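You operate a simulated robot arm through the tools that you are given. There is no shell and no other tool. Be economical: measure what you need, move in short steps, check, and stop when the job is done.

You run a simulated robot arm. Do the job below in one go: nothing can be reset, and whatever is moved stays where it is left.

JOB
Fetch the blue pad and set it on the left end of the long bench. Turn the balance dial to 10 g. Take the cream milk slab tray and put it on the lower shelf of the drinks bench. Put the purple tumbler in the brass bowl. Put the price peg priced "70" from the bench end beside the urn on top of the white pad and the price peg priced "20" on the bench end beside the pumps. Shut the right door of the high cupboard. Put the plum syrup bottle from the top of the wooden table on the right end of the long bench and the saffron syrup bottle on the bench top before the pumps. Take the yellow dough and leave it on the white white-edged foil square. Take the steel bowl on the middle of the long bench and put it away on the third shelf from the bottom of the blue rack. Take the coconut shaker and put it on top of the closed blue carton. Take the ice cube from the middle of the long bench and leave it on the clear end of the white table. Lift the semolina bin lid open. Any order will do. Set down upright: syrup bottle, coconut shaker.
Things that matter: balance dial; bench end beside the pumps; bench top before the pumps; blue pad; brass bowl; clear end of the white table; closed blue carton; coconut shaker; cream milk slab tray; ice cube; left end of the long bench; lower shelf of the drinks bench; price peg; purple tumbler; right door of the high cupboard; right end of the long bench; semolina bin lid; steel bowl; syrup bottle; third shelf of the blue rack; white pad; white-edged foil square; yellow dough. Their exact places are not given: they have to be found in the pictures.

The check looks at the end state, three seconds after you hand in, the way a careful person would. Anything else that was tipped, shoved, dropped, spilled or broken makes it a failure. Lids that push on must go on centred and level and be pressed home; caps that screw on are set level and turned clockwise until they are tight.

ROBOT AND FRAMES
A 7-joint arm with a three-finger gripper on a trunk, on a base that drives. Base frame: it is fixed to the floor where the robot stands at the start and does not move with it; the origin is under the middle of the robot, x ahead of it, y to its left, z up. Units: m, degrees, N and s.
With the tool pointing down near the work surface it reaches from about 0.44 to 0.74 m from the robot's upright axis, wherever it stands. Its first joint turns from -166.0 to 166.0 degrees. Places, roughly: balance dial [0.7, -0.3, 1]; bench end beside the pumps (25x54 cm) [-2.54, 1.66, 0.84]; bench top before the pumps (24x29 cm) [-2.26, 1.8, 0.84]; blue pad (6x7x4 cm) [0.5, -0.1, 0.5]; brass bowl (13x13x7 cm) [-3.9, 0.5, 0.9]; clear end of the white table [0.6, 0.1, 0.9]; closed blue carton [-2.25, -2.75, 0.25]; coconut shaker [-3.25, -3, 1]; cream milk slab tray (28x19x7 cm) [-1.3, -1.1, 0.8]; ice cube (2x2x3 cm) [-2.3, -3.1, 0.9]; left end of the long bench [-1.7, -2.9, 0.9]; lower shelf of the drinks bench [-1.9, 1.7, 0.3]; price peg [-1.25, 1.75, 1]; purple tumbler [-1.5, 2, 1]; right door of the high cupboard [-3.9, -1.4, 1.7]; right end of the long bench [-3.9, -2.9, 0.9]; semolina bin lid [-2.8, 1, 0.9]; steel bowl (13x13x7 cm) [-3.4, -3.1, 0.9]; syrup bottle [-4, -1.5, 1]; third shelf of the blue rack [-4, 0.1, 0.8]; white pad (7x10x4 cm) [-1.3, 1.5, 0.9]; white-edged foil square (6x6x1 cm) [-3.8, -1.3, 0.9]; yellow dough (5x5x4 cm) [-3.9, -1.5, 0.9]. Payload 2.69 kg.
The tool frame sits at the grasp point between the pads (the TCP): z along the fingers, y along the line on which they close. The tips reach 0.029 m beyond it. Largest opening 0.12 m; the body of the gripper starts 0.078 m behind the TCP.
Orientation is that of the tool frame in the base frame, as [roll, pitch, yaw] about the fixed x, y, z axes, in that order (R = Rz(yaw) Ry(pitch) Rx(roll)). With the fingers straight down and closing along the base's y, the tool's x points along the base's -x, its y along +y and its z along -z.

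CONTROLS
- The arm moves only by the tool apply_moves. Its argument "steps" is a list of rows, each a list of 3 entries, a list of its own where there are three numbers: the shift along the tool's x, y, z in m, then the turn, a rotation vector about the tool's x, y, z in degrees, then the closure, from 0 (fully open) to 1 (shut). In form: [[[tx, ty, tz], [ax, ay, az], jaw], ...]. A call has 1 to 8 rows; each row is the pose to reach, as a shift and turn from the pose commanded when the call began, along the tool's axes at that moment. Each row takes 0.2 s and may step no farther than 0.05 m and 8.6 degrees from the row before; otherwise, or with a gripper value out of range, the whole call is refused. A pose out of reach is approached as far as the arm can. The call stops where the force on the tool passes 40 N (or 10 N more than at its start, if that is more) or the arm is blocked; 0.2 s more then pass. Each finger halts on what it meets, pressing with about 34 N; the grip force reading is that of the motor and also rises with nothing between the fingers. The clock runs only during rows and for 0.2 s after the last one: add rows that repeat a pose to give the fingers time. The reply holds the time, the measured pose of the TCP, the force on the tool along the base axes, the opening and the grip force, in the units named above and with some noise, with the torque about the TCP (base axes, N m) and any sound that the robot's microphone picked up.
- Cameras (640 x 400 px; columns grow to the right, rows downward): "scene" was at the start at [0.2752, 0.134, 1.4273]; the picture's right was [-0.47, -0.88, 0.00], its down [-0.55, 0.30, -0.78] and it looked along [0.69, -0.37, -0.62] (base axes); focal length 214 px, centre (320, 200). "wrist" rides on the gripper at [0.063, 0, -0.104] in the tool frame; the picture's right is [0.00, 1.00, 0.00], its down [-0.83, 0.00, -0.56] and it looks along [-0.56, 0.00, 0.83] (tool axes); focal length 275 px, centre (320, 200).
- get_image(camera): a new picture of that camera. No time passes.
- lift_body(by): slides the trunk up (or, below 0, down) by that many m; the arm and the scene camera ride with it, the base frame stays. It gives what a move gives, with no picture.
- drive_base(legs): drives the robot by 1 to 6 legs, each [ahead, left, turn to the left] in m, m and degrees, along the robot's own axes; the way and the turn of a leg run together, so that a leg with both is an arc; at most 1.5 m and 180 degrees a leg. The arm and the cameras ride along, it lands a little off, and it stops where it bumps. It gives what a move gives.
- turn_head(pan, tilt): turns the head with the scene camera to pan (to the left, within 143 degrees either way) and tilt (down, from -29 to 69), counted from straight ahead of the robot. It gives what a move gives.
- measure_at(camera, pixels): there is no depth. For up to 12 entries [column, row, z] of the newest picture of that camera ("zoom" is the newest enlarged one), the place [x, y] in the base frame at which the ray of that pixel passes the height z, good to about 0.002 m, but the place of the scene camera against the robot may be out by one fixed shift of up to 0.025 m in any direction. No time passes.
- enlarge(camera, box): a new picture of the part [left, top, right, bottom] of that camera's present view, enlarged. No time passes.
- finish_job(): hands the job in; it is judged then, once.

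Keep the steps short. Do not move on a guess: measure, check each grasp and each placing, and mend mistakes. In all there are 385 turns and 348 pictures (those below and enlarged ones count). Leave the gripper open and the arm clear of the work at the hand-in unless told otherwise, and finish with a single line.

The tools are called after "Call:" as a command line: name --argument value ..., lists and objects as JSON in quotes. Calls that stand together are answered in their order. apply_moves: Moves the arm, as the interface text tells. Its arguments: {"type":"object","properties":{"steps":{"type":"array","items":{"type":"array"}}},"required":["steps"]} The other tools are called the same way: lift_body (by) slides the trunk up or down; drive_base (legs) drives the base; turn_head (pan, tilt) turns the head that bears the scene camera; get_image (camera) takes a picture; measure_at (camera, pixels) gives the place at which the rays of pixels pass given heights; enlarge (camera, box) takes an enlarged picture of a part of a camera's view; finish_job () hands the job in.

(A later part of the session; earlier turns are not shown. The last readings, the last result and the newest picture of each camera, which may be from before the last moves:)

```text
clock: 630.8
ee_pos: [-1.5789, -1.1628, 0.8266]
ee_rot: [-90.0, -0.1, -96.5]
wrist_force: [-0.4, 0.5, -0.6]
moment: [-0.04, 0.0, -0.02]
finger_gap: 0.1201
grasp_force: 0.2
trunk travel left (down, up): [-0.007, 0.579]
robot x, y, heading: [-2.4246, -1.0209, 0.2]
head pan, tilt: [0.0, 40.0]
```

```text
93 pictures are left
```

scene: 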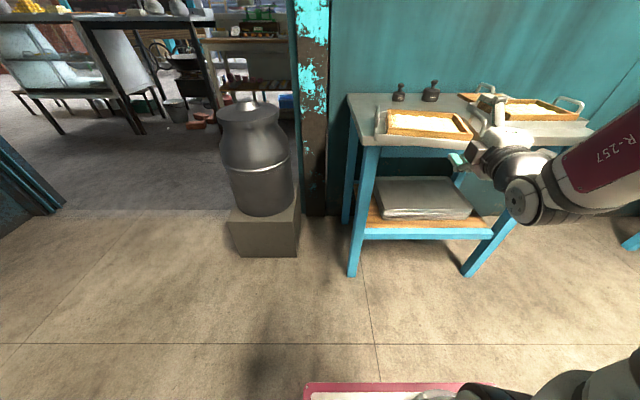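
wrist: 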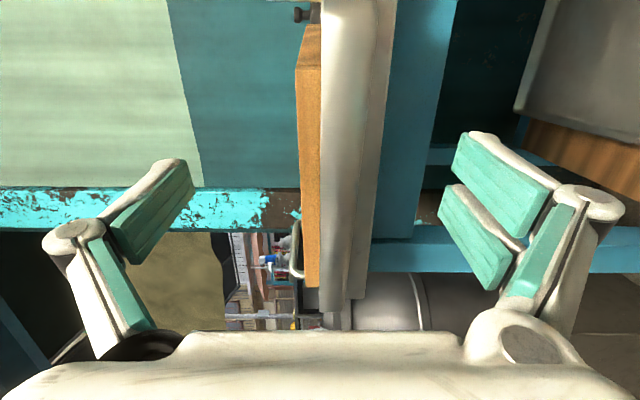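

Edge-on view: tray bottom ≈0.80, frame top ≈0.843, hand centred at 0.827. Shift left 5 cm and advance.

Call:
drive_base --legs '[[0, 0.05, 0], [0.07, 0, 0]]'

Call:
get_image --camera "wrist"

Call:
enlarge --camera "scene" --box '[340, 70, 600, 220]'

```text
clock: 632.3
ee_pos: [-1.5091, -1.1136, 0.8255]
ee_rot: [-90.0, -0.1, -96.4]
wrist_force: [0.2, 0.3, -0.7]
moment: [-0.02, 0.0, 0.0]
finger_gap: 0.1202
grasp_force: 0.1
trunk travel left (down, up): [-0.007, 0.579]
robot x, y, heading: [-2.3519, -0.9688, -0.1]
head pan, tilt: [0.0, 40.0]
```

```text
92 pictures are left
```

wrist: 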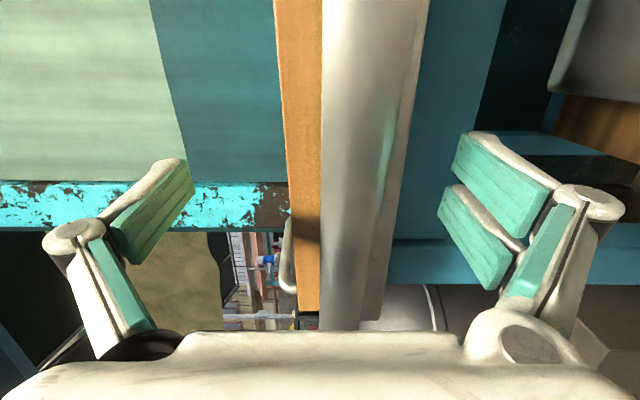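

```text
2.46 times, centred on (470, 145) of scene
```

zoom: 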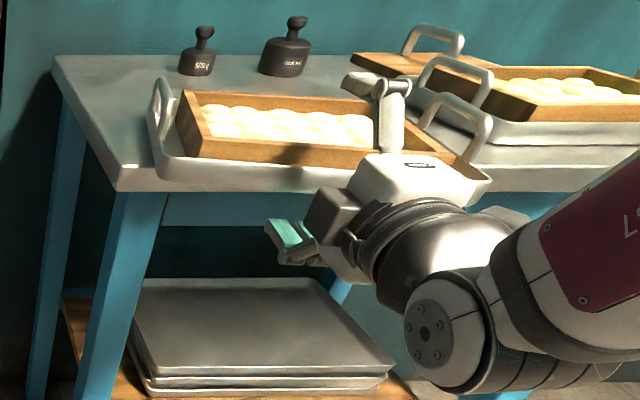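

Call:
measure_at --camera "wrist" --pixels '[[375, 318, 0.803], [318, 308, 0.843], [345, 328, 0.815]]'

Call:
measure_at --camera "zoom" --pixels '[[205, 157, 0.843], [452, 160, 0.843], [180, 95, 0.843], [372, 98, 0.843], [330, 150, 0.843], [160, 180, 0.803], [480, 192, 0.803]]'

```text
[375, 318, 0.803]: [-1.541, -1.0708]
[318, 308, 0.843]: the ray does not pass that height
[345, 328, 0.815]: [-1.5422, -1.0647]
```

```text
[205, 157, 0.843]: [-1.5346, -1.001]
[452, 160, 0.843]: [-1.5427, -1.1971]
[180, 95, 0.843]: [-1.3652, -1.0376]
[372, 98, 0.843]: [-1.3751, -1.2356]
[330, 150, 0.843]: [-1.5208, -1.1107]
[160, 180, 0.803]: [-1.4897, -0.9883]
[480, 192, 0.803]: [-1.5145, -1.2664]
```

Call:
drive_base --legs '[[0.022, -0.01, 0]]'

Call:
apply_moves --steps '[[[0, 0, 0], [0, 0, 0], 0.15], [[0, 0, 0], [0, 0, 0], 0.3], [[0, 0, 0], [0, 0, 0], 0.42]]'

Call:
get_image --camera "wrist"

```text
clock: 633.1
ee_pos: [-1.4861, -1.1227, 0.8257]
ee_rot: [-90.0, -0.1, -96.4]
wrist_force: [-0.7, 0.3, 0.7]
moment: [0.02, -0.02, -0.02]
finger_gap: 0.1199
grasp_force: 0.1
trunk travel left (down, up): [-0.007, 0.579]
robot x, y, heading: [-2.3257, -0.9774, -0.2]
head pan, tilt: [0.0, 40.0]
```

```text
clock: 633.9
ee_pos: [-1.4863, -1.1236, 0.8261]
ee_rot: [-89.9, -0.1, -96.5]
wrist_force: [-0.3, 0.8, 0.4]
moment: [0.0, 0.02, 0.0]
finger_gap: 0.0695
grasp_force: 0.2
trunk travel left (down, up): [-0.007, 0.579]
robot x, y, heading: [-2.3304, -0.98, -0.1]
head pan, tilt: [0.0, 40.0]
```

```text
90 pictures are left
```

wrist: 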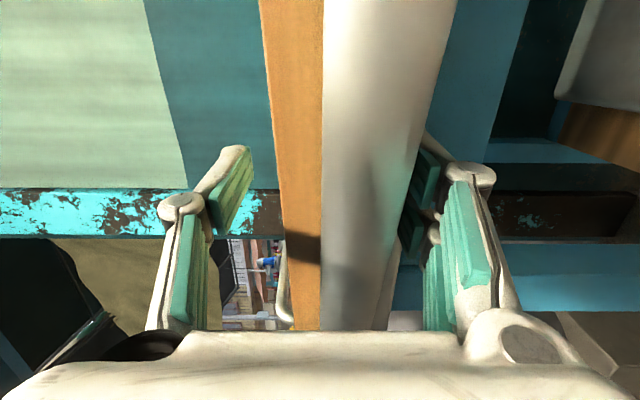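

Lower finger is beneath the tray, upper above the frame. Close to clamp.

Call:
apply_moves --steps '[[[0, 0, 0], [0, 0, 0], 0.5], [[0, 0, 0], [0, 0, 0], 0.6], [[0, 0, 0], [0, 0, 0], 0.8], [[0, 0, 0], [0, 0, 0], 0.8]]'

Call:
get_image --camera "wrist"

```text
clock: 634.9
ee_pos: [-1.4852, -1.124, 0.8255]
ee_rot: [-90.1, -0.2, -96.5]
wrist_force: [0.0, 0.6, -11.2]
moment: [0.03, 0.62, 0.01]
finger_gap: 0.0386
grasp_force: 34.4
trunk travel left (down, up): [-0.007, 0.579]
robot x, y, heading: [-2.329, -0.9824, -0.2]
head pan, tilt: [0.0, 40.0]
```

```text
89 pictures are left
```

wrist: 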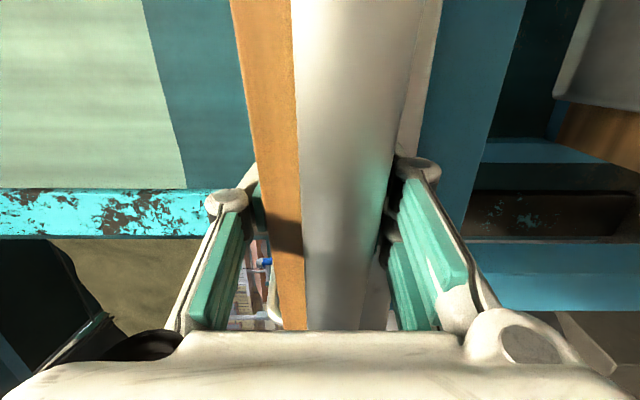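

Clamped (3.9 cm). Lift a little and check for tilt.

Call:
lift_body --by 0.05

Call:
get_image --camera "wrist"

Call:
enlarge --camera "scene" --box '[340, 50, 600, 200]'

```text
clock: 635.8
ee_pos: [-1.4861, -1.1222, 0.8762]
ee_rot: [-90.1, -0.1, -96.4]
wrist_force: [0.4, 0.8, -10.9]
moment: [0.03, 0.68, -0.02]
finger_gap: 0.0383
grasp_force: 34.2
trunk travel left (down, up): [-0.057, 0.529]
robot x, y, heading: [-2.3295, -0.9779, 0.0]
head pan, tilt: [0.0, 40.0]
```

```text
88 pictures are left
```

wrist: 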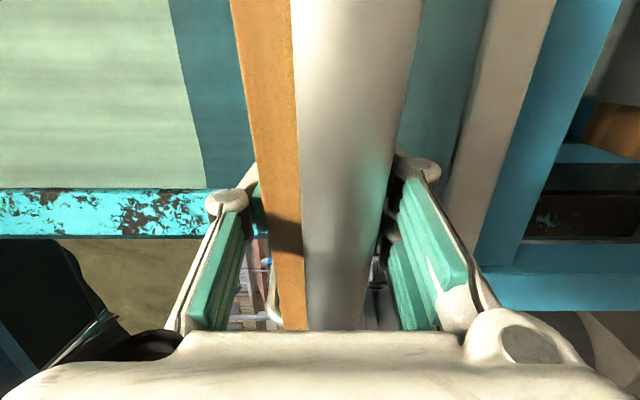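

```text
2.46 times, centred on (470, 125) of scene
```

zoom: 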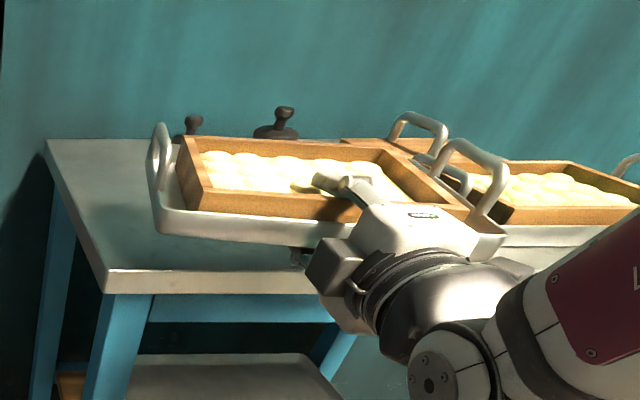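

The tray is lifted and level. Raise more, back off, and check again.

Call:
lift_body --by 0.12

Call:
drive_base --legs '[[-0.3, 0, 0]]'

Call:
get_image --camera "scene"

```text
clock: 637.3
ee_pos: [-1.4862, -1.1234, 0.9947]
ee_rot: [-90.0, -0.1, -96.5]
wrist_force: [-0.3, -0.5, -11.1]
moment: [0.05, 0.66, 0.02]
finger_gap: 0.0385
grasp_force: 33.8
trunk travel left (down, up): [-0.177, 0.409]
robot x, y, heading: [-2.3279, -0.9797, 0.2]
head pan, tilt: [0.0, 40.0]
```

```text
clock: 639.4
ee_pos: [-1.7829, -1.1263, 0.9953]
ee_rot: [-90.2, -0.1, -96.7]
wrist_force: [0.3, -1.2, -11.3]
moment: [0.05, 0.65, 0.0]
finger_gap: 0.0385
grasp_force: 34.6
trunk travel left (down, up): [-0.177, 0.409]
robot x, y, heading: [-2.6256, -0.9768, -0.6]
head pan, tilt: [0.0, 40.0]
```

```text
86 pictures are left
```

scene: 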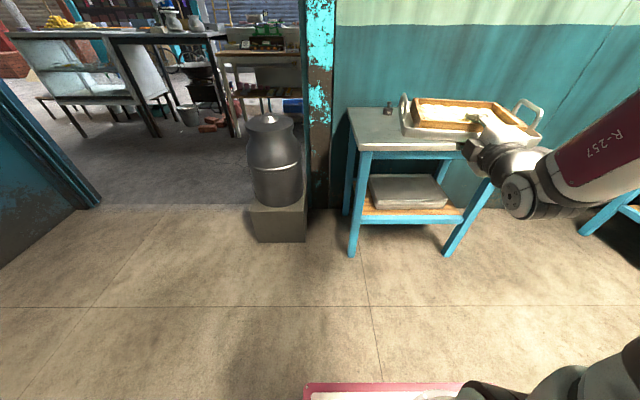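

Tray secure. Drive out through the doorway toward the drinks room.

Call:
drive_base --legs '[[0, 1.35, 0], [1.4, 0, 0], [0.75, 0, 0]]'

Call:
turn_head --pan 20 --tilt 35

Call:
get_image --camera "scene"

```text
clock: 656.3
ee_pos: [0.3811, 0.0729, 0.9943]
ee_rot: [-90.0, 0.0, -99.5]
wrist_force: [0.5, -0.7, -9.9]
moment: [0.07, 0.62, 0.01]
finger_gap: 0.0384
grasp_force: 34.0
trunk travel left (down, up): [-0.177, 0.409]
robot x, y, heading: [-0.4536, 0.2674, -3.3]
head pan, tilt: [0.0, 40.0]
```

```text
clock: 657.1
ee_pos: [0.3819, 0.0738, 0.995]
ee_rot: [-90.2, -0.1, -99.7]
wrist_force: [0.6, 0.3, -11.8]
moment: [0.1, 0.6, -0.02]
finger_gap: 0.0384
grasp_force: 34.3
trunk travel left (down, up): [-0.177, 0.409]
robot x, y, heading: [-0.4519, 0.2641, -3.3]
head pan, tilt: [20.0, 35.0]
```

```text
85 pictures are left
```

scene: 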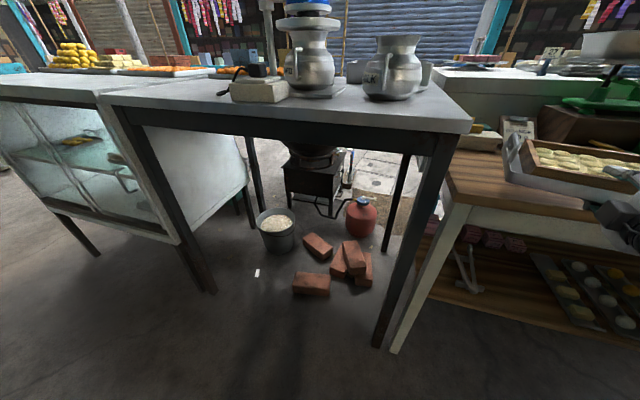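

Call:
drive_base --legs '[[-0.2, 0.1, 0]]'

Call:
lift_body --by 0.12

Call:
drive_base --legs '[[0.25, 0, 50], [0, 0, 42], [1.3, 0, 0], [1.15, 0, 0]]'

Call:
turn_head --pan 60 --tilt 25

Call:
get_image --camera "scene"

```text
clock: 658.8
ee_pos: [0.1852, 0.1884, 0.9945]
ee_rot: [-90.1, -0.1, -99.4]
wrist_force: [0.4, 0.4, -10.9]
moment: [0.06, 0.65, 0.04]
finger_gap: 0.0385
grasp_force: 34.0
trunk travel left (down, up): [-0.177, 0.409]
robot x, y, heading: [-0.6508, 0.3761, -2.9]
head pan, tilt: [20.0, 35.0]
```

```text
clock: 660.3
ee_pos: [0.1849, 0.1888, 1.1158]
ee_rot: [-90.3, -0.1, -99.4]
wrist_force: [0.1, 0.4, -11.3]
moment: [0.04, 0.61, -0.01]
finger_gap: 0.0389
grasp_force: 34.2
trunk travel left (down, up): [-0.297, 0.289]
robot x, y, heading: [-0.6516, 0.3748, -3.1]
head pan, tilt: [20.0, 35.0]
```

```text
clock: 676.6
ee_pos: [-0.2053, 3.7852, 1.115]
ee_rot: [-90.2, 0.0, -7.9]
wrist_force: [0.2, 0.0, -10.1]
moment: [-0.35, 0.14, -0.03]
finger_gap: 0.0313
grasp_force: 34.0
trunk travel left (down, up): [-0.297, 0.289]
robot x, y, heading: [-0.3718, 2.9464, 88.6]
head pan, tilt: [20.0, 35.0]
```

```text
clock: 677.7
ee_pos: [-0.2047, 3.7833, 1.1152]
ee_rot: [-90.2, -0.2, -7.9]
wrist_force: [0.2, -0.7, -11.1]
moment: [-0.34, 0.12, 0.02]
finger_gap: 0.0314
grasp_force: 33.8
trunk travel left (down, up): [-0.297, 0.289]
robot x, y, heading: [-0.3723, 2.9403, 88.3]
head pan, tilt: [60.0, 25.0]
```

```text
84 pictures are left
```

scene: 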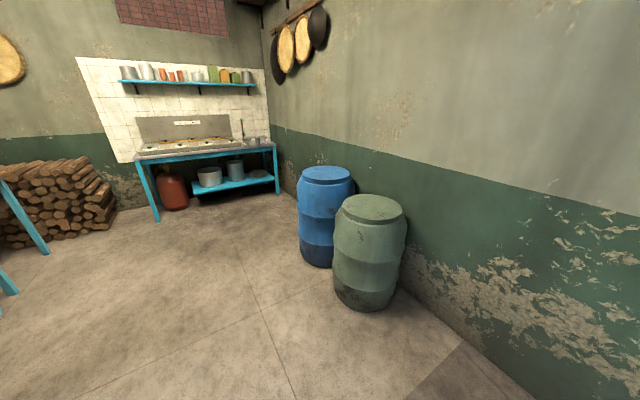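

The grip gap changed to 3.1 cm; check the tray.

Call:
turn_head --pan -10 --tilt 30

Call:
get_image --camera "scene"

Call:
get_image --camera "wrist"

```text
clock: 679.1
ee_pos: [-0.2045, 3.7859, 1.1139]
ee_rot: [-90.2, 0.0, -7.9]
wrist_force: [0.2, 0.2, -11.3]
moment: [-0.37, 0.12, -0.03]
finger_gap: 0.0316
grasp_force: 34.4
trunk travel left (down, up): [-0.297, 0.289]
robot x, y, heading: [-0.3747, 2.9473, 88.6]
head pan, tilt: [-10.0, 30.0]
```

```text
83 pictures are left
```

scene: 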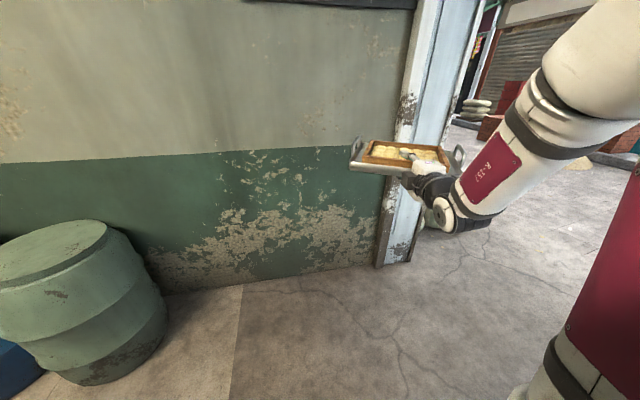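

```text
82 pictures are left
```

wrist: 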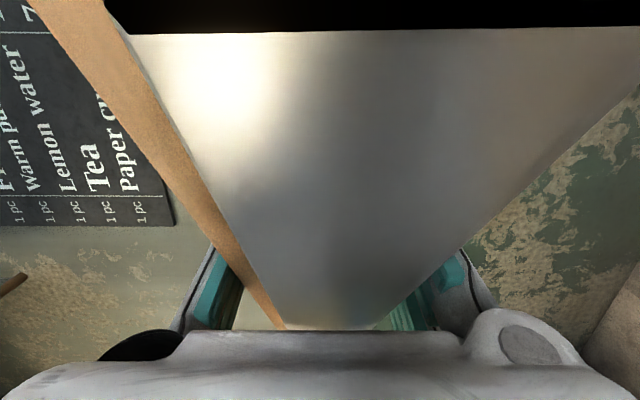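

Call:
enlarge --camera "scene" --box '[330, 110, 510, 240]'

```text
3.08 times, centred on (420, 175) of scene
```

zoom: 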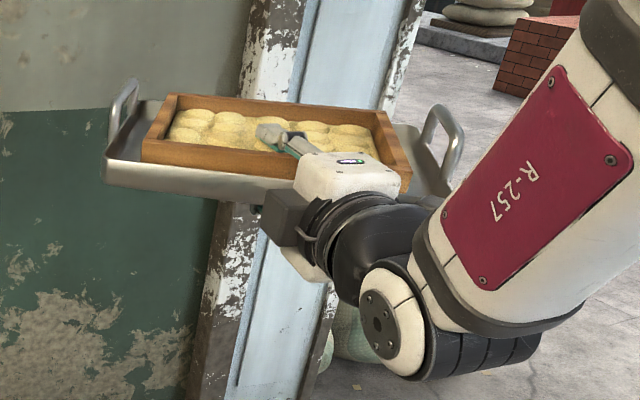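

Tray is level and well seated deeper in the jaws. Continue with gentle turns into the room.

Call:
drive_base --legs '[[0.05, 0, 0], [0, 0, 30], [0, 0, 30], [0, 0, 31], [0.8, 0, 0], [0.8, 0, 0]]'

Call:
enlarge --camera "scene" --box '[330, 110, 510, 240]'

```text
clock: 692.2
ee_pos: [-2.7938, 3.1816, 1.1157]
ee_rot: [-90.2, 0.0, 82.5]
wrist_force: [-0.2, -0.2, -11.8]
moment: [-0.16, -0.39, 0.0]
finger_gap: 0.0313
grasp_force: 34.0
trunk travel left (down, up): [-0.297, 0.289]
robot x, y, heading: [-1.9553, 3.0232, 178.8]
head pan, tilt: [-10.0, 30.0]
```

```text
3.08 times, centred on (420, 175) of scene
```

zoom: 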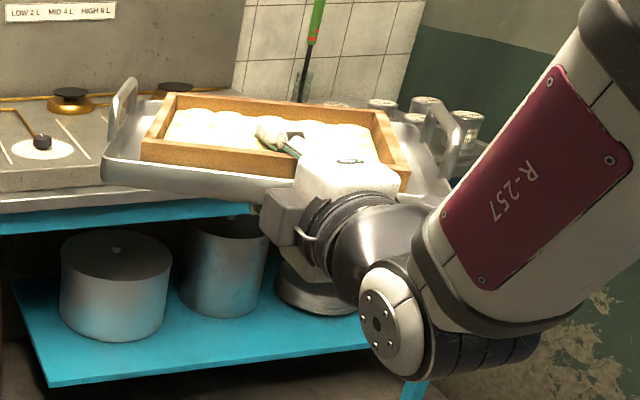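

Turn to face the bench, then lower the trunk.

Call:
drive_base --legs '[[0, 0, 30], [0, 0, 30], [0, 0, 31], [0, -0.14, 0]]'

Call:
lift_body --by -0.29

Call:
turn_head --pan -10 --tilt 35

Call:
get_image --camera "scene"

```text
clock: 698.0
ee_pos: [-2.241, 2.178, 1.1144]
ee_rot: [-90.3, -0.1, 173.4]
wrist_force: [-0.4, 0.1, -10.1]
moment: [0.38, -0.15, -0.03]
finger_gap: 0.0314
grasp_force: 33.7
trunk travel left (down, up): [-0.297, 0.289]
robot x, y, heading: [-2.0923, 3.0225, -90.1]
head pan, tilt: [-10.0, 30.0]
```

```text
clock: 700.9
ee_pos: [-2.2405, 2.1783, 0.824]
ee_rot: [-90.2, -0.1, 173.5]
wrist_force: [-0.3, 0.0, -10.8]
moment: [0.38, -0.13, 0.02]
finger_gap: 0.0313
grasp_force: 33.4
trunk travel left (down, up): [-0.007, 0.579]
robot x, y, heading: [-2.095, 3.0228, -90.1]
head pan, tilt: [-10.0, 30.0]
```

```text
clock: 701.6
ee_pos: [-2.2409, 2.1776, 0.8253]
ee_rot: [-90.3, -0.2, 173.5]
wrist_force: [0.2, 0.4, -11.0]
moment: [0.43, -0.15, -0.02]
finger_gap: 0.0314
grasp_force: 34.1
trunk travel left (down, up): [-0.007, 0.579]
robot x, y, heading: [-2.0957, 3.0232, -90.2]
head pan, tilt: [-10.0, 35.0]
```

```text
79 pictures are left
```

scene: 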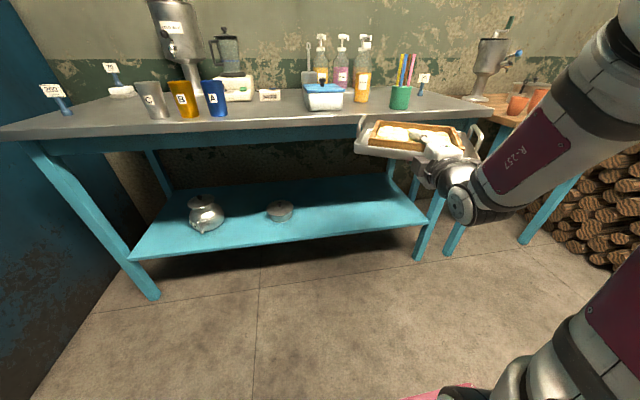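

Call:
measure_at --camera "scene" --pixels '[[425, 224, 0.3], [425, 224, 0.25], [425, 224, 0.35], [140, 255, 0.3], [280, 240, 0.3], [280, 218, 0.3], [390, 180, 0.3], [400, 210, 0.3]]'

Call:
apply_moves --steps '[[[0, 0.03, 0.02], [0, 0, 0], 0.8], [[0, 0.06, 0.04], [0, 0, 0], 0.8], [[0, 0.09, 0.06], [0, 0, 0], 0.8], [[0, 0.12, 0.08], [0, 0, 0], 0.8], [[0, 0.15, 0.1], [0, 0, 0], 0.8]]'

```text
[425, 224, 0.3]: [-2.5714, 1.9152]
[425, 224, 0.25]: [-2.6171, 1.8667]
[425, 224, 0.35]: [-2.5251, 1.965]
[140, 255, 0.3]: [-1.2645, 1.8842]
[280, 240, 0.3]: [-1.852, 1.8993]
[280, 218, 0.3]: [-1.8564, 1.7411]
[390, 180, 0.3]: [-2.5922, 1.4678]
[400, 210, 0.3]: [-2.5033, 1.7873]
```

```text
clock: 702.8
ee_pos: [-2.2577, 2.0804, 0.6764]
ee_rot: [-90.0, -0.3, 173.0]
wrist_force: [-8.3, 1.1, -9.8]
moment: [0.47, -0.12, 0.11]
finger_gap: 0.0312
grasp_force: 34.0
trunk travel left (down, up): [-0.007, 0.579]
robot x, y, heading: [-2.0958, 3.0181, -90.3]
head pan, tilt: [-10.0, 35.0]
```

Call:
drive_base --legs '[[-0.1, 0, 0]]'

Call:
apply_moves --steps '[[[0, 0.035, 0.005], [0, 0, 0], 0.8], [[0, 0.07, 0.01], [0, 0, 0], 0.8], [[0, 0.105, 0.015], [0, 0, 0], 0.8], [[0, 0.14, 0.02], [0, 0, 0], 0.8], [[0, 0.175, 0.025], [0, 0, 0], 0.8], [[0, 0.21, 0.03], [0, 0, 0], 0.8]]'

Call:
get_image --camera "scene"

Call:
get_image --camera "wrist"

```text
clock: 703.9
ee_pos: [-2.2507, 2.1791, 0.6743]
ee_rot: [-90.2, -0.2, 173.7]
wrist_force: [0.3, 0.0, -10.4]
moment: [0.38, -0.09, 0.01]
finger_gap: 0.0317
grasp_force: 34.3
trunk travel left (down, up): [-0.007, 0.579]
robot x, y, heading: [-2.0955, 3.1211, -90.2]
head pan, tilt: [-10.0, 35.0]
```

```text
clock: 705.3
ee_pos: [-2.2563, 2.1489, 0.4654]
ee_rot: [-90.0, -0.1, 173.7]
wrist_force: [-1.0, -0.1, -9.8]
moment: [0.4, -0.12, 0.01]
finger_gap: 0.0315
grasp_force: 34.4
trunk travel left (down, up): [-0.007, 0.579]
robot x, y, heading: [-2.0952, 3.1213, -90.0]
head pan, tilt: [-10.0, 35.0]
```

```text
78 pictures are left
```

scene: 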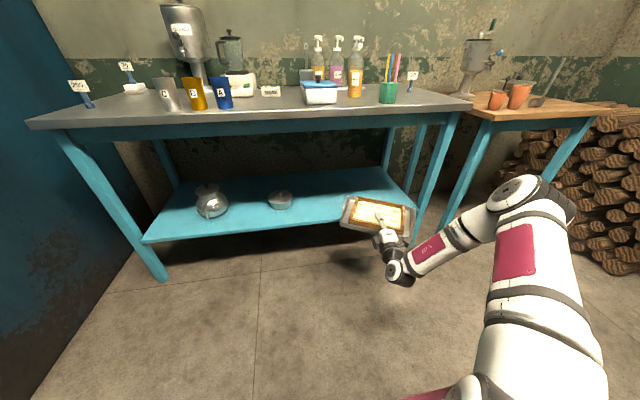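

```text
77 pictures are left
```

wrist: 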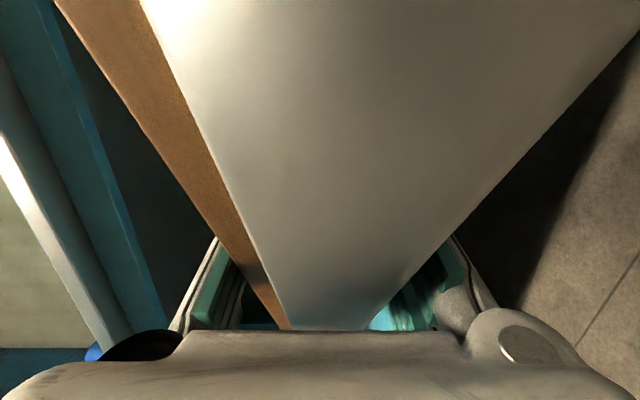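

Call:
enlarge --camera "scene" --box '[240, 140, 480, 290]'

Call:
measure_at --camera "zoom" --pixels '[[268, 168, 0.48], [465, 195, 0.48], [270, 240, 0.45], [440, 265, 0.45], [100, 165, 0.3], [130, 220, 0.32], [460, 140, 0.32]]'

```text
2.67 times, centred on (360, 215) of scene
```

zoom: 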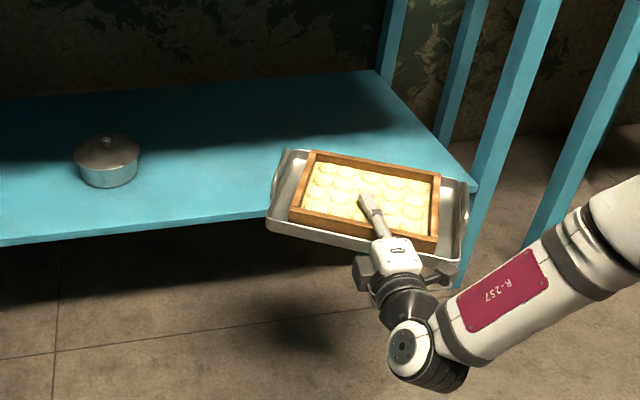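

```text
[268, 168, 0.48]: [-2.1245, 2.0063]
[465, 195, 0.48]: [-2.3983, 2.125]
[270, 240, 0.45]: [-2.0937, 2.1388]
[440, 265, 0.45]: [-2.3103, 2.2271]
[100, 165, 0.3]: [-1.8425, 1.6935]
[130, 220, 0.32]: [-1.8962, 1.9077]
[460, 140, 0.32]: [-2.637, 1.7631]
```

Tray hangs rotated ≈20° but fits. Advance under the bench.

Call:
drive_base --legs '[[0.37, 0, 0]]'

Call:
turn_head --pan -12 --tilt 42

Call:
get_image --camera "scene"

```text
clock: 707.6
ee_pos: [-2.2511, 1.78, 0.4659]
ee_rot: [-90.3, 0.0, 173.9]
wrist_force: [-0.5, -0.1, -11.7]
moment: [0.41, -0.14, -0.03]
finger_gap: 0.0313
grasp_force: 34.2
trunk travel left (down, up): [-0.007, 0.579]
robot x, y, heading: [-2.0936, 2.7539, -89.7]
head pan, tilt: [-10.0, 35.0]
```

```text
clock: 708.3
ee_pos: [-2.2517, 1.7798, 0.4665]
ee_rot: [-90.3, -0.2, 173.8]
wrist_force: [-0.4, 0.5, -11.2]
moment: [0.39, -0.1, 0.02]
finger_gap: 0.0315
grasp_force: 34.2
trunk travel left (down, up): [-0.007, 0.579]
robot x, y, heading: [-2.0959, 2.7496, -89.7]
head pan, tilt: [-12.0, 42.0]
```

```text
75 pictures are left
```

scene: 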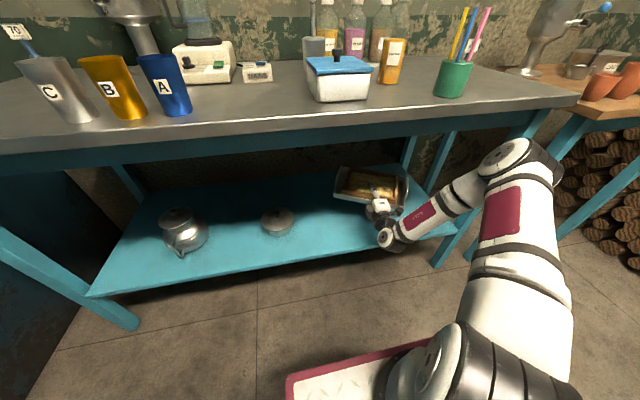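

Lower the tray toward the shelf.

Call:
apply_moves --steps '[[[0, 0.03, 0.003], [0, 0, 0], 0.8], [[0, 0.06, 0.006], [0, 0, 0], 0.8], [[0, 0.08, 0.008], [0, 0, 0], 0.8]]'

Call:
enlarge --camera "scene" --box '[280, 130, 480, 260]'

```text
clock: 709.1
ee_pos: [-2.2521, 1.7717, 0.3868]
ee_rot: [-90.4, -0.1, 174.0]
wrist_force: [-1.1, 0.0, -9.7]
moment: [0.39, -0.14, 0.02]
finger_gap: 0.0315
grasp_force: 34.1
trunk travel left (down, up): [-0.007, 0.579]
robot x, y, heading: [-2.0982, 2.7518, -89.9]
head pan, tilt: [-12.0, 42.0]
```

```text
3.08 times, centred on (380, 195) of scene
```

zoom: 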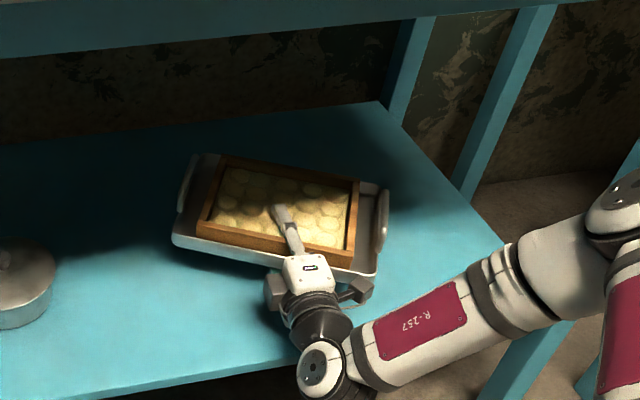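

The hand is taller than the tray bottom, so I'll reverse the pick-up: rest the tray on the shelf with only its front overhanging, fingers outside the edge, then push it in. Back up 0.14 m and lower.

Call:
drive_base --legs '[[-0.13, 0, 0]]'

Call:
apply_moves --steps '[[[0, 0.01, 0], [0, 0, 0], 0.8], [[0, 0.02, 0], [0, 0, 0], 0.8], [[0, 0.027, 0], [0, 0, 0], 0.8]]'

Call:
enlarge --camera "scene" --box '[280, 150, 480, 280]'

```text
clock: 710.4
ee_pos: [-2.2524, 1.9039, 0.3865]
ee_rot: [-90.3, 0.0, 173.8]
wrist_force: [-0.4, 0.0, -10.9]
moment: [0.39, -0.11, 0.01]
finger_gap: 0.0314
grasp_force: 34.2
trunk travel left (down, up): [-0.007, 0.579]
robot x, y, heading: [-2.0947, 2.8858, -89.8]
head pan, tilt: [-12.0, 42.0]
```

```text
clock: 711.2
ee_pos: [-2.2518, 1.905, 0.3592]
ee_rot: [-90.3, -0.1, 173.8]
wrist_force: [-0.3, 0.3, -11.0]
moment: [0.39, -0.11, 0.05]
finger_gap: 0.0314
grasp_force: 33.9
trunk travel left (down, up): [-0.007, 0.579]
robot x, y, heading: [-2.0944, 2.8858, -89.7]
head pan, tilt: [-12.0, 42.0]
```

```text
3.08 times, centred on (380, 215) of scene
```

zoom: 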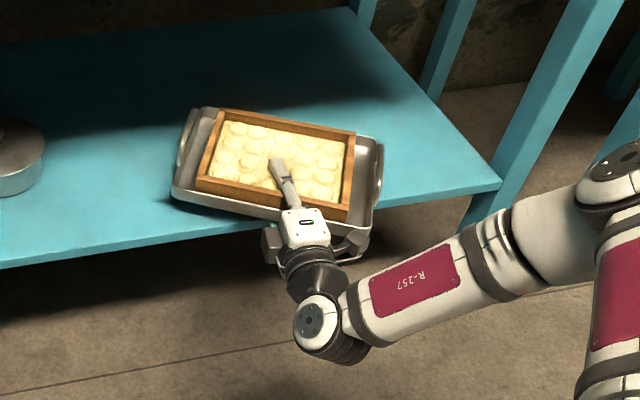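

Call:
apply_moves --steps '[[[0, 0.01, 0], [0, 0, 0], 0.8], [[0, 0.018, 0], [0, 0, 0], 0.8], [[0, 0.024, 0], [0, 0, 0], 0.8]]'

Call:
enlarge --camera "scene" --box '[280, 150, 480, 280]'

```text
clock: 712.0
ee_pos: [-2.2523, 1.9024, 0.344]
ee_rot: [-89.4, 0.0, 173.9]
wrist_force: [0.7, 15.2, 17.0]
moment: [1.39, -0.47, 0.12]
finger_gap: 0.0313
grasp_force: 34.4
trunk travel left (down, up): [-0.007, 0.579]
robot x, y, heading: [-2.0955, 2.8854, -90.0]
head pan, tilt: [-12.0, 42.0]
stopped in row 3: the force on the tool passed its limit at 50 N (the readings are from after the stop); the commanded pose is now the measured one
```

```text
3.08 times, centred on (380, 215) of scene
```

zoom: 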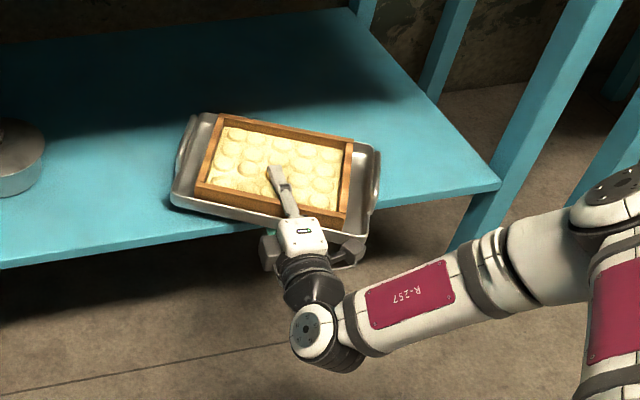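

Knuckle touches the shelf edge; raise, back 4 cm, and lower again.

Call:
apply_moves --steps '[[[0, -0.02, 0], [0, 0, 0], 0.8]]'

Call:
drive_base --legs '[[-0.04, 0, 0]]'

Call:
apply_moves --steps '[[[0, 0.01, 0], [0, 0, 0], 0.8], [[0, 0.018, 0], [0, 0, 0], 0.8], [[0, 0.022, 0], [0, 0, 0], 0.8], [[0, 0.026, 0], [0, 0, 0], 0.8]]'

Call:
enlarge --camera "scene" --box '[280, 150, 480, 280]'

```text
clock: 712.4
ee_pos: [-2.2506, 1.9041, 0.3584]
ee_rot: [-89.9, 0.1, 173.9]
wrist_force: [0.1, 0.4, -12.3]
moment: [0.37, -0.19, 0.0]
finger_gap: 0.0313
grasp_force: 33.8
trunk travel left (down, up): [-0.007, 0.579]
robot x, y, heading: [-2.0937, 2.8883, -89.7]
head pan, tilt: [-12.0, 42.0]
```

```text
clock: 713.3
ee_pos: [-2.2531, 1.9415, 0.3618]
ee_rot: [-89.7, 0.0, 173.9]
wrist_force: [0.2, 1.5, -11.0]
moment: [0.38, -0.11, -0.01]
finger_gap: 0.0314
grasp_force: 33.7
trunk travel left (down, up): [-0.007, 0.579]
robot x, y, heading: [-2.0945, 2.9237, -89.9]
head pan, tilt: [-12.0, 42.0]
```

```text
clock: 714.3
ee_pos: [-2.253, 1.9419, 0.3387]
ee_rot: [-89.2, 0.0, 173.8]
wrist_force: [0.1, 11.4, 9.3]
moment: [0.24, -0.28, 0.06]
finger_gap: 0.0314
grasp_force: 33.5
trunk travel left (down, up): [-0.007, 0.579]
robot x, y, heading: [-2.0946, 2.9268, -89.9]
head pan, tilt: [-12.0, 42.0]
```

```text
3.08 times, centred on (380, 215) of scene
```

zoom: 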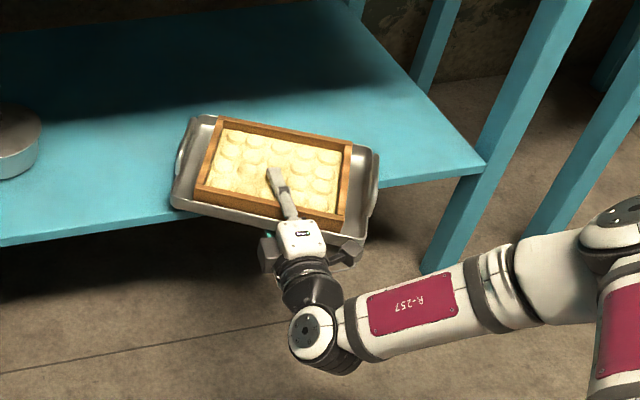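

The fingertip still overlaps the shelf edge. Raise, back 2 cm more, and lower again in fine steps.

Call:
apply_moves --steps '[[[0, -0.012, 0], [0, 0, 0], 0.8]]'

Call:
drive_base --legs '[[-0.015, 0, 0]]'

Call:
apply_moves --steps '[[[0, 0.008, 0], [0, 0, 0], 0.8], [[0, 0.013, 0], [0, 0, 0], 0.8], [[0, 0.017, 0], [0, 0, 0], 0.8], [[0, 0.021, 0], [0, 0, 0], 0.8]]'

```text
clock: 714.7
ee_pos: [-2.252, 1.9417, 0.3453]
ee_rot: [-89.8, 0.0, 173.9]
wrist_force: [-0.2, 0.4, -10.6]
moment: [0.38, -0.17, -0.02]
finger_gap: 0.0313
grasp_force: 34.3
trunk travel left (down, up): [-0.007, 0.579]
robot x, y, heading: [-2.0936, 2.9245, -89.9]
head pan, tilt: [-12.0, 42.0]
```

```text
clock: 715.4
ee_pos: [-2.2516, 1.9545, 0.3451]
ee_rot: [-89.7, 0.0, 174.0]
wrist_force: [0.0, -0.3, -11.5]
moment: [0.4, -0.11, 0.05]
finger_gap: 0.0315
grasp_force: 34.1
trunk travel left (down, up): [-0.007, 0.579]
robot x, y, heading: [-2.0929, 2.9413, -90.1]
head pan, tilt: [-12.0, 42.0]
```

```text
clock: 716.4
ee_pos: [-2.2528, 1.9554, 0.3253]
ee_rot: [-89.5, -0.1, 173.8]
wrist_force: [1.0, 0.9, -7.7]
moment: [0.29, -0.61, 0.18]
finger_gap: 0.0313
grasp_force: 34.4
trunk travel left (down, up): [-0.007, 0.579]
robot x, y, heading: [-2.0955, 2.9403, -90.2]
head pan, tilt: [-12.0, 42.0]
```

Now the tray itself touches (left corner). Lower further in 2 mm steps.

Call:
apply_moves --steps '[[[0, 0.003, 0], [0, 0, 0], 0.8], [[0, 0.005, 0], [0, 0, 0], 0.8], [[0, 0.007, 0], [0, 0, 0], 0.8]]'

Call:
enlarge --camera "scene" --box '[280, 150, 480, 280]'

```text
clock: 717.4
ee_pos: [-2.253, 1.9539, 0.3242]
ee_rot: [-88.7, 0.0, 173.8]
wrist_force: [0.1, 5.4, 10.4]
moment: [-0.25, -0.3, -0.15]
finger_gap: 0.0314
grasp_force: 33.6
trunk travel left (down, up): [-0.007, 0.579]
robot x, y, heading: [-2.0962, 2.9432, -89.8]
head pan, tilt: [-12.0, 42.0]
stopped in row 3: the force on the tool passed its limit at 41 N (the readings are from after the stop); the commanded pose is now the measured one
```

```text
3.08 times, centred on (380, 215) of scene
```

zoom: 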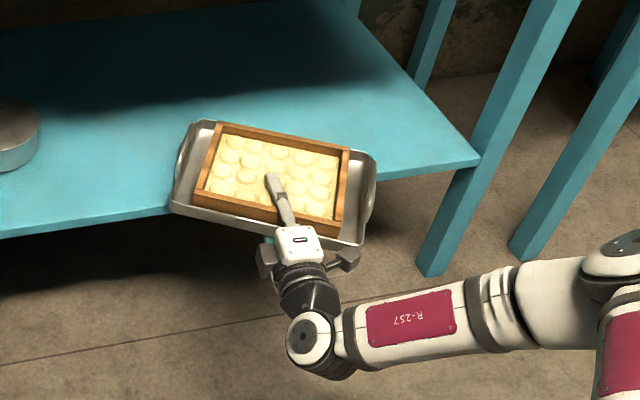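

The tray bears on the shelf edge with most of it inside. Ease the clamp slightly as a stability test.

Call:
apply_moves --steps '[[[0, 0, 0], [0, 0, 0], 0.72], [[0, 0.001, 0], [0, 0, 0], 0.7], [[0, 0.001, 0], [0, 0, 0], 0.66], [[0, 0.001, 0], [0, 0, 0], 0.66]]'

Call:
enlarge --camera "scene" --box '[280, 150, 480, 280]'

```text
clock: 718.4
ee_pos: [-2.2534, 1.9544, 0.3222]
ee_rot: [-89.0, -0.1, 173.8]
wrist_force: [0.7, 0.1, -0.9]
moment: [0.06, 0.04, 0.0]
finger_gap: 0.0405
grasp_force: 0.3
trunk travel left (down, up): [-0.007, 0.579]
robot x, y, heading: [-2.0983, 2.9418, -90.0]
head pan, tilt: [-12.0, 42.0]
```

```text
3.08 times, centred on (380, 215) of scene
```

zoom: 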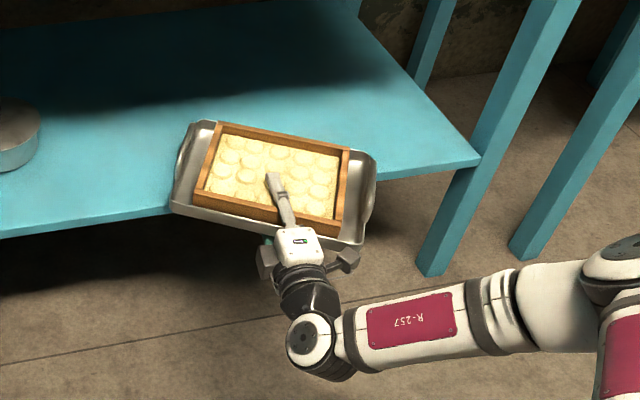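

Stable on the shelf (load ≈0). Open more and withdraw straight back.

Call:
apply_moves --steps '[[[0, 0, 0], [0, 0, 0], 0.55], [[0, 0, 0], [0, 0, 0], 0.45], [[0, 0, -0.04], [0, 0, 0], 0.45], [[0, 0, -0.08], [0, 0, 0], 0.45], [[0, 0, -0.12], [0, 0, 0], 0.5]]'

Call:
get_image --camera "scene"

Call:
get_image --camera "wrist"

```text
clock: 719.6
ee_pos: [-2.2399, 2.0735, 0.3211]
ee_rot: [-89.0, -0.1, 173.9]
wrist_force: [0.5, 0.4, -0.3]
moment: [0.0, 0.0, 0.03]
finger_gap: 0.0597
grasp_force: 0.1
trunk travel left (down, up): [-0.007, 0.579]
robot x, y, heading: [-2.0962, 2.942, -89.8]
head pan, tilt: [-12.0, 42.0]
```

```text
68 pictures are left
```

scene: 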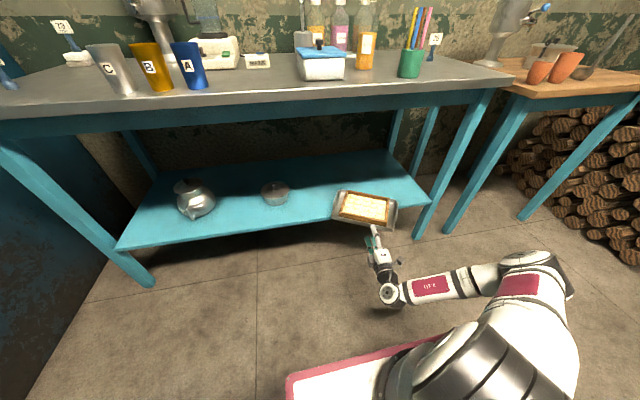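

```text
67 pictures are left
```

wrist: 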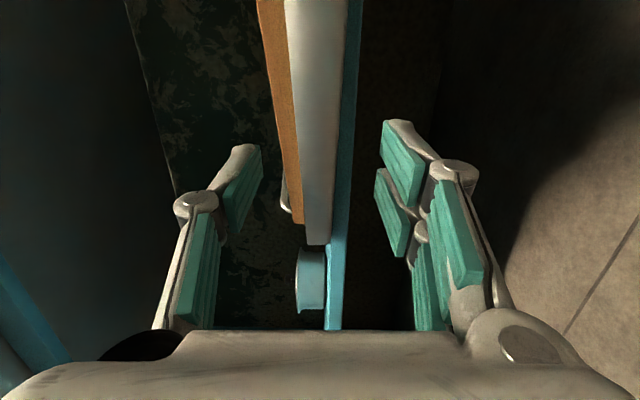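

Tray rests on the shelf. Close the fingers, align with the tray's lip and push it in.

Call:
apply_moves --steps '[[[0.0, -0.008, 0], [0, 0, 0], 0.8], [[0.008, -0.014, 0], [0, 0, 0], 1], [[0.012, -0.014, 0.0], [0, 0, 0], 1], [[0.012, -0.014, 0.02], [0, 0, 0], 1], [[0.012, -0.014, 0.05], [0, 0, 0], 1], [[0.012, -0.014, 0.07], [0, 0, 0], 1]]'

Call:
enlarge --camera "scene" --box '[280, 150, 480, 280]'

```text
clock: 721.0
ee_pos: [-2.2575, 2.0048, 0.336]
ee_rot: [-89.0, 0.0, 173.8]
wrist_force: [0.2, 4.6, 1.5]
moment: [0.0, 0.03, -0.08]
finger_gap: 0.0
grasp_force: 28.6
trunk travel left (down, up): [-0.007, 0.579]
robot x, y, heading: [-2.0948, 2.9412, -89.8]
head pan, tilt: [-12.0, 42.0]
```

```text
3.08 times, centred on (380, 215) of scene
```

zoom: 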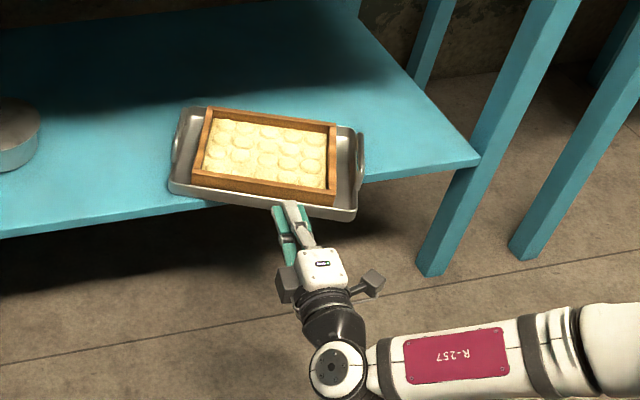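

It slides in nicely. Push further with the base.

Call:
drive_base --legs '[[0.1, 0, 0]]'

Call:
enlarge --camera "scene" --box '[280, 120, 480, 250]'

```text
clock: 722.1
ee_pos: [-2.2603, 1.9035, 0.3361]
ee_rot: [-89.0, 0.0, 173.7]
wrist_force: [-0.4, 0.6, 0.3]
moment: [-0.02, 0.0, -0.01]
finger_gap: 0.0
grasp_force: 28.4
trunk travel left (down, up): [-0.007, 0.579]
robot x, y, heading: [-2.0964, 2.8419, -90.0]
head pan, tilt: [-12.0, 42.0]
```

```text
3.08 times, centred on (380, 185) of scene
```

zoom: 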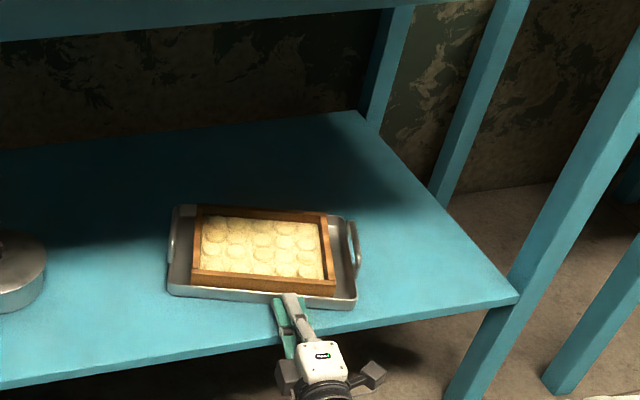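

Tray is fully on the lower shelf. Withdraw, rise, and undo the hand's roll.

Call:
drive_base --legs '[[-0.35, 0, 0]]'

Call:
lift_body --by 0.4

Call:
apply_moves --steps '[[[0, -0.03, -0.02], [0, 0, -8.2], 1], [[0, -0.06, -0.04], [0, 0, -16.4], 1], [[0, -0.09, -0.06], [0, 0, -24.6], 1], [[0, -0.12, -0.08], [0, 0, -32.8], 0.8], [[0, -0.15, -0.1], [0, 0, -41], 0.6], [[0, -0.18, -0.12], [0, 0, -49.2], 0.5], [[0, -0.21, -0.14], [0, 0, -57.4], 0.5], [[0, -0.24, -0.16], [0, 0, -65.6], 0.5]]'

Call:
apply_moves --steps '[[[0, 0, 0], [0, 0, -8.2], 0.5], [[0, 0, 0], [0, 0, -16.4], 0.5], [[0, 0, 0], [0, 0, -24.4], 0.5]]'

Call:
apply_moves --steps '[[[0, 0, -0.03], [0, -8, 0], 0.5], [[0, 0, -0.06], [0, -16, 0], 0.5], [[0, 0, -0.09], [0, -24, 0], 0.5], [[0, 0, -0.12], [0, -32, 0], 0.5], [[0, 0, -0.15], [0, -38, 0], 0.5]]'

```text
clock: 724.4
ee_pos: [-2.2607, 2.2544, 0.3369]
ee_rot: [-89.1, 0.0, 173.8]
wrist_force: [0.3, 0.0, -0.3]
moment: [0.02, 0.02, -0.03]
finger_gap: 0.0
grasp_force: 28.8
trunk travel left (down, up): [-0.007, 0.579]
robot x, y, heading: [-2.0969, 3.1883, -89.8]
head pan, tilt: [-12.0, 42.0]
```

```text
clock: 728.2
ee_pos: [-2.2602, 2.2534, 0.7362]
ee_rot: [-89.0, -0.1, 173.7]
wrist_force: [-0.2, -0.7, 0.1]
moment: [0.0, -0.01, -0.03]
finger_gap: 0.0
grasp_force: 28.5
trunk travel left (down, up): [-0.407, 0.179]
robot x, y, heading: [-2.0943, 3.1883, -89.7]
head pan, tilt: [-12.0, 42.0]
```

```text
clock: 730.0
ee_pos: [-2.2455, 2.4157, 0.9718]
ee_rot: [-87.7, -65.7, 171.4]
wrist_force: [-0.4, -0.3, -0.3]
moment: [0.01, 0.0, 0.03]
finger_gap: 0.06
grasp_force: 0.0
trunk travel left (down, up): [-0.407, 0.179]
robot x, y, heading: [-2.0915, 3.1849, -90.1]
head pan, tilt: [-12.0, 42.0]
```

```text
clock: 730.9
ee_pos: [-2.2442, 2.4149, 0.9733]
ee_rot: [10.2, -88.9, 73.4]
wrist_force: [-0.5, -0.8, 0.0]
moment: [0.01, -0.01, 0.0]
finger_gap: 0.0601
grasp_force: 0.0
trunk travel left (down, up): [-0.407, 0.179]
robot x, y, heading: [-2.0978, 3.1908, -89.9]
head pan, tilt: [-12.0, 42.0]
```

```text
clock: 732.0
ee_pos: [-2.2784, 2.4916, 0.9803]
ee_rot: [180.0, -52.8, -96.2]
wrist_force: [0.3, -0.6, -0.6]
moment: [0.01, -0.01, 0.0]
finger_gap: 0.0602
grasp_force: 0.0
out of reach, approached as far as the arm can: row 2, 3, 4, 5
trunk travel left (down, up): [-0.407, 0.179]
robot x, y, heading: [-2.0974, 3.1867, -89.9]
head pan, tilt: [-12.0, 42.0]
```

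Drive back to the main room for the ice cube.

Call:
lift_body --by 0.15

Call:
drive_base --legs '[[0, 0, 90], [0.9, 0, 0], [0.95, 0, 0], [0, 0, -90], [1.45, 0, 0], [1.4, 0, 0]]'

Call:
drive_base --legs '[[0, 0, -90], [1.3, 0, 0], [0.55, 0, 0], [0, 0, 90], [1.0, 0, 0], [0.8, 0, 0]]'

Call:
get_image --camera "wrist"

```text
clock: 733.8
ee_pos: [-2.2793, 2.4897, 1.1282]
ee_rot: [179.9, -53.0, -96.2]
wrist_force: [0.9, 0.3, -0.1]
moment: [0.0, -0.01, -0.02]
finger_gap: 0.0603
grasp_force: 0.1
trunk travel left (down, up): [-0.557, 0.029]
robot x, y, heading: [-2.0929, 3.1908, -89.8]
head pan, tilt: [-12.0, 42.0]
```

```text
clock: 764.2
ee_pos: [-0.2922, -0.3539, 1.1295]
ee_rot: [179.9, -53.1, -95.0]
wrist_force: [0.6, 0.3, -0.9]
moment: [-0.02, -0.02, 0.0]
finger_gap: 0.06
grasp_force: 0.0
trunk travel left (down, up): [-0.557, 0.029]
robot x, y, heading: [-0.1233, 0.3445, -88.6]
head pan, tilt: [-12.0, 42.0]
```

```text
clock: 789.8
ee_pos: [-1.9546, -2.2543, 1.1299]
ee_rot: [-180.0, -52.8, -91.8]
wrist_force: [0.1, -0.5, 1.4]
moment: [-0.01, -0.01, -0.01]
finger_gap: 0.0601
grasp_force: 0.1
trunk travel left (down, up): [-0.557, 0.029]
robot x, y, heading: [-1.8202, -1.5425, -85.5]
head pan, tilt: [-12.0, 42.0]
```

```text
64 pictures are left
```

wrist: 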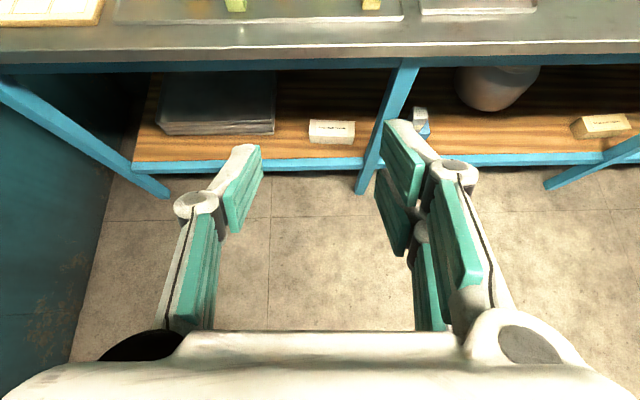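

Call:
drive_base --legs '[[0, -0.32, 0], [0, 0, -4], [0.45, 0, 0]]'

Call:
get_image --camera "wrist"

```text
clock: 794.6
ee_pos: [-2.3176, -2.7132, 1.129]
ee_rot: [179.9, -53.0, -95.8]
wrist_force: [-0.8, 0.4, 0.0]
moment: [0.0, 0.03, -0.01]
finger_gap: 0.0601
grasp_force: 0.1
trunk travel left (down, up): [-0.557, 0.029]
robot x, y, heading: [-2.1415, -2.0134, -89.6]
head pan, tilt: [-12.0, 42.0]
```

```text
63 pictures are left
```

wrist: 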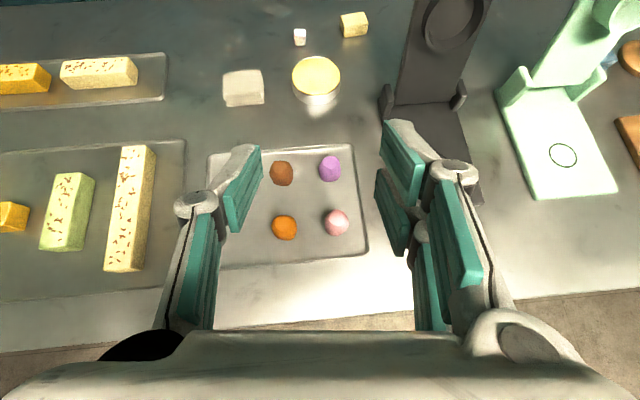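

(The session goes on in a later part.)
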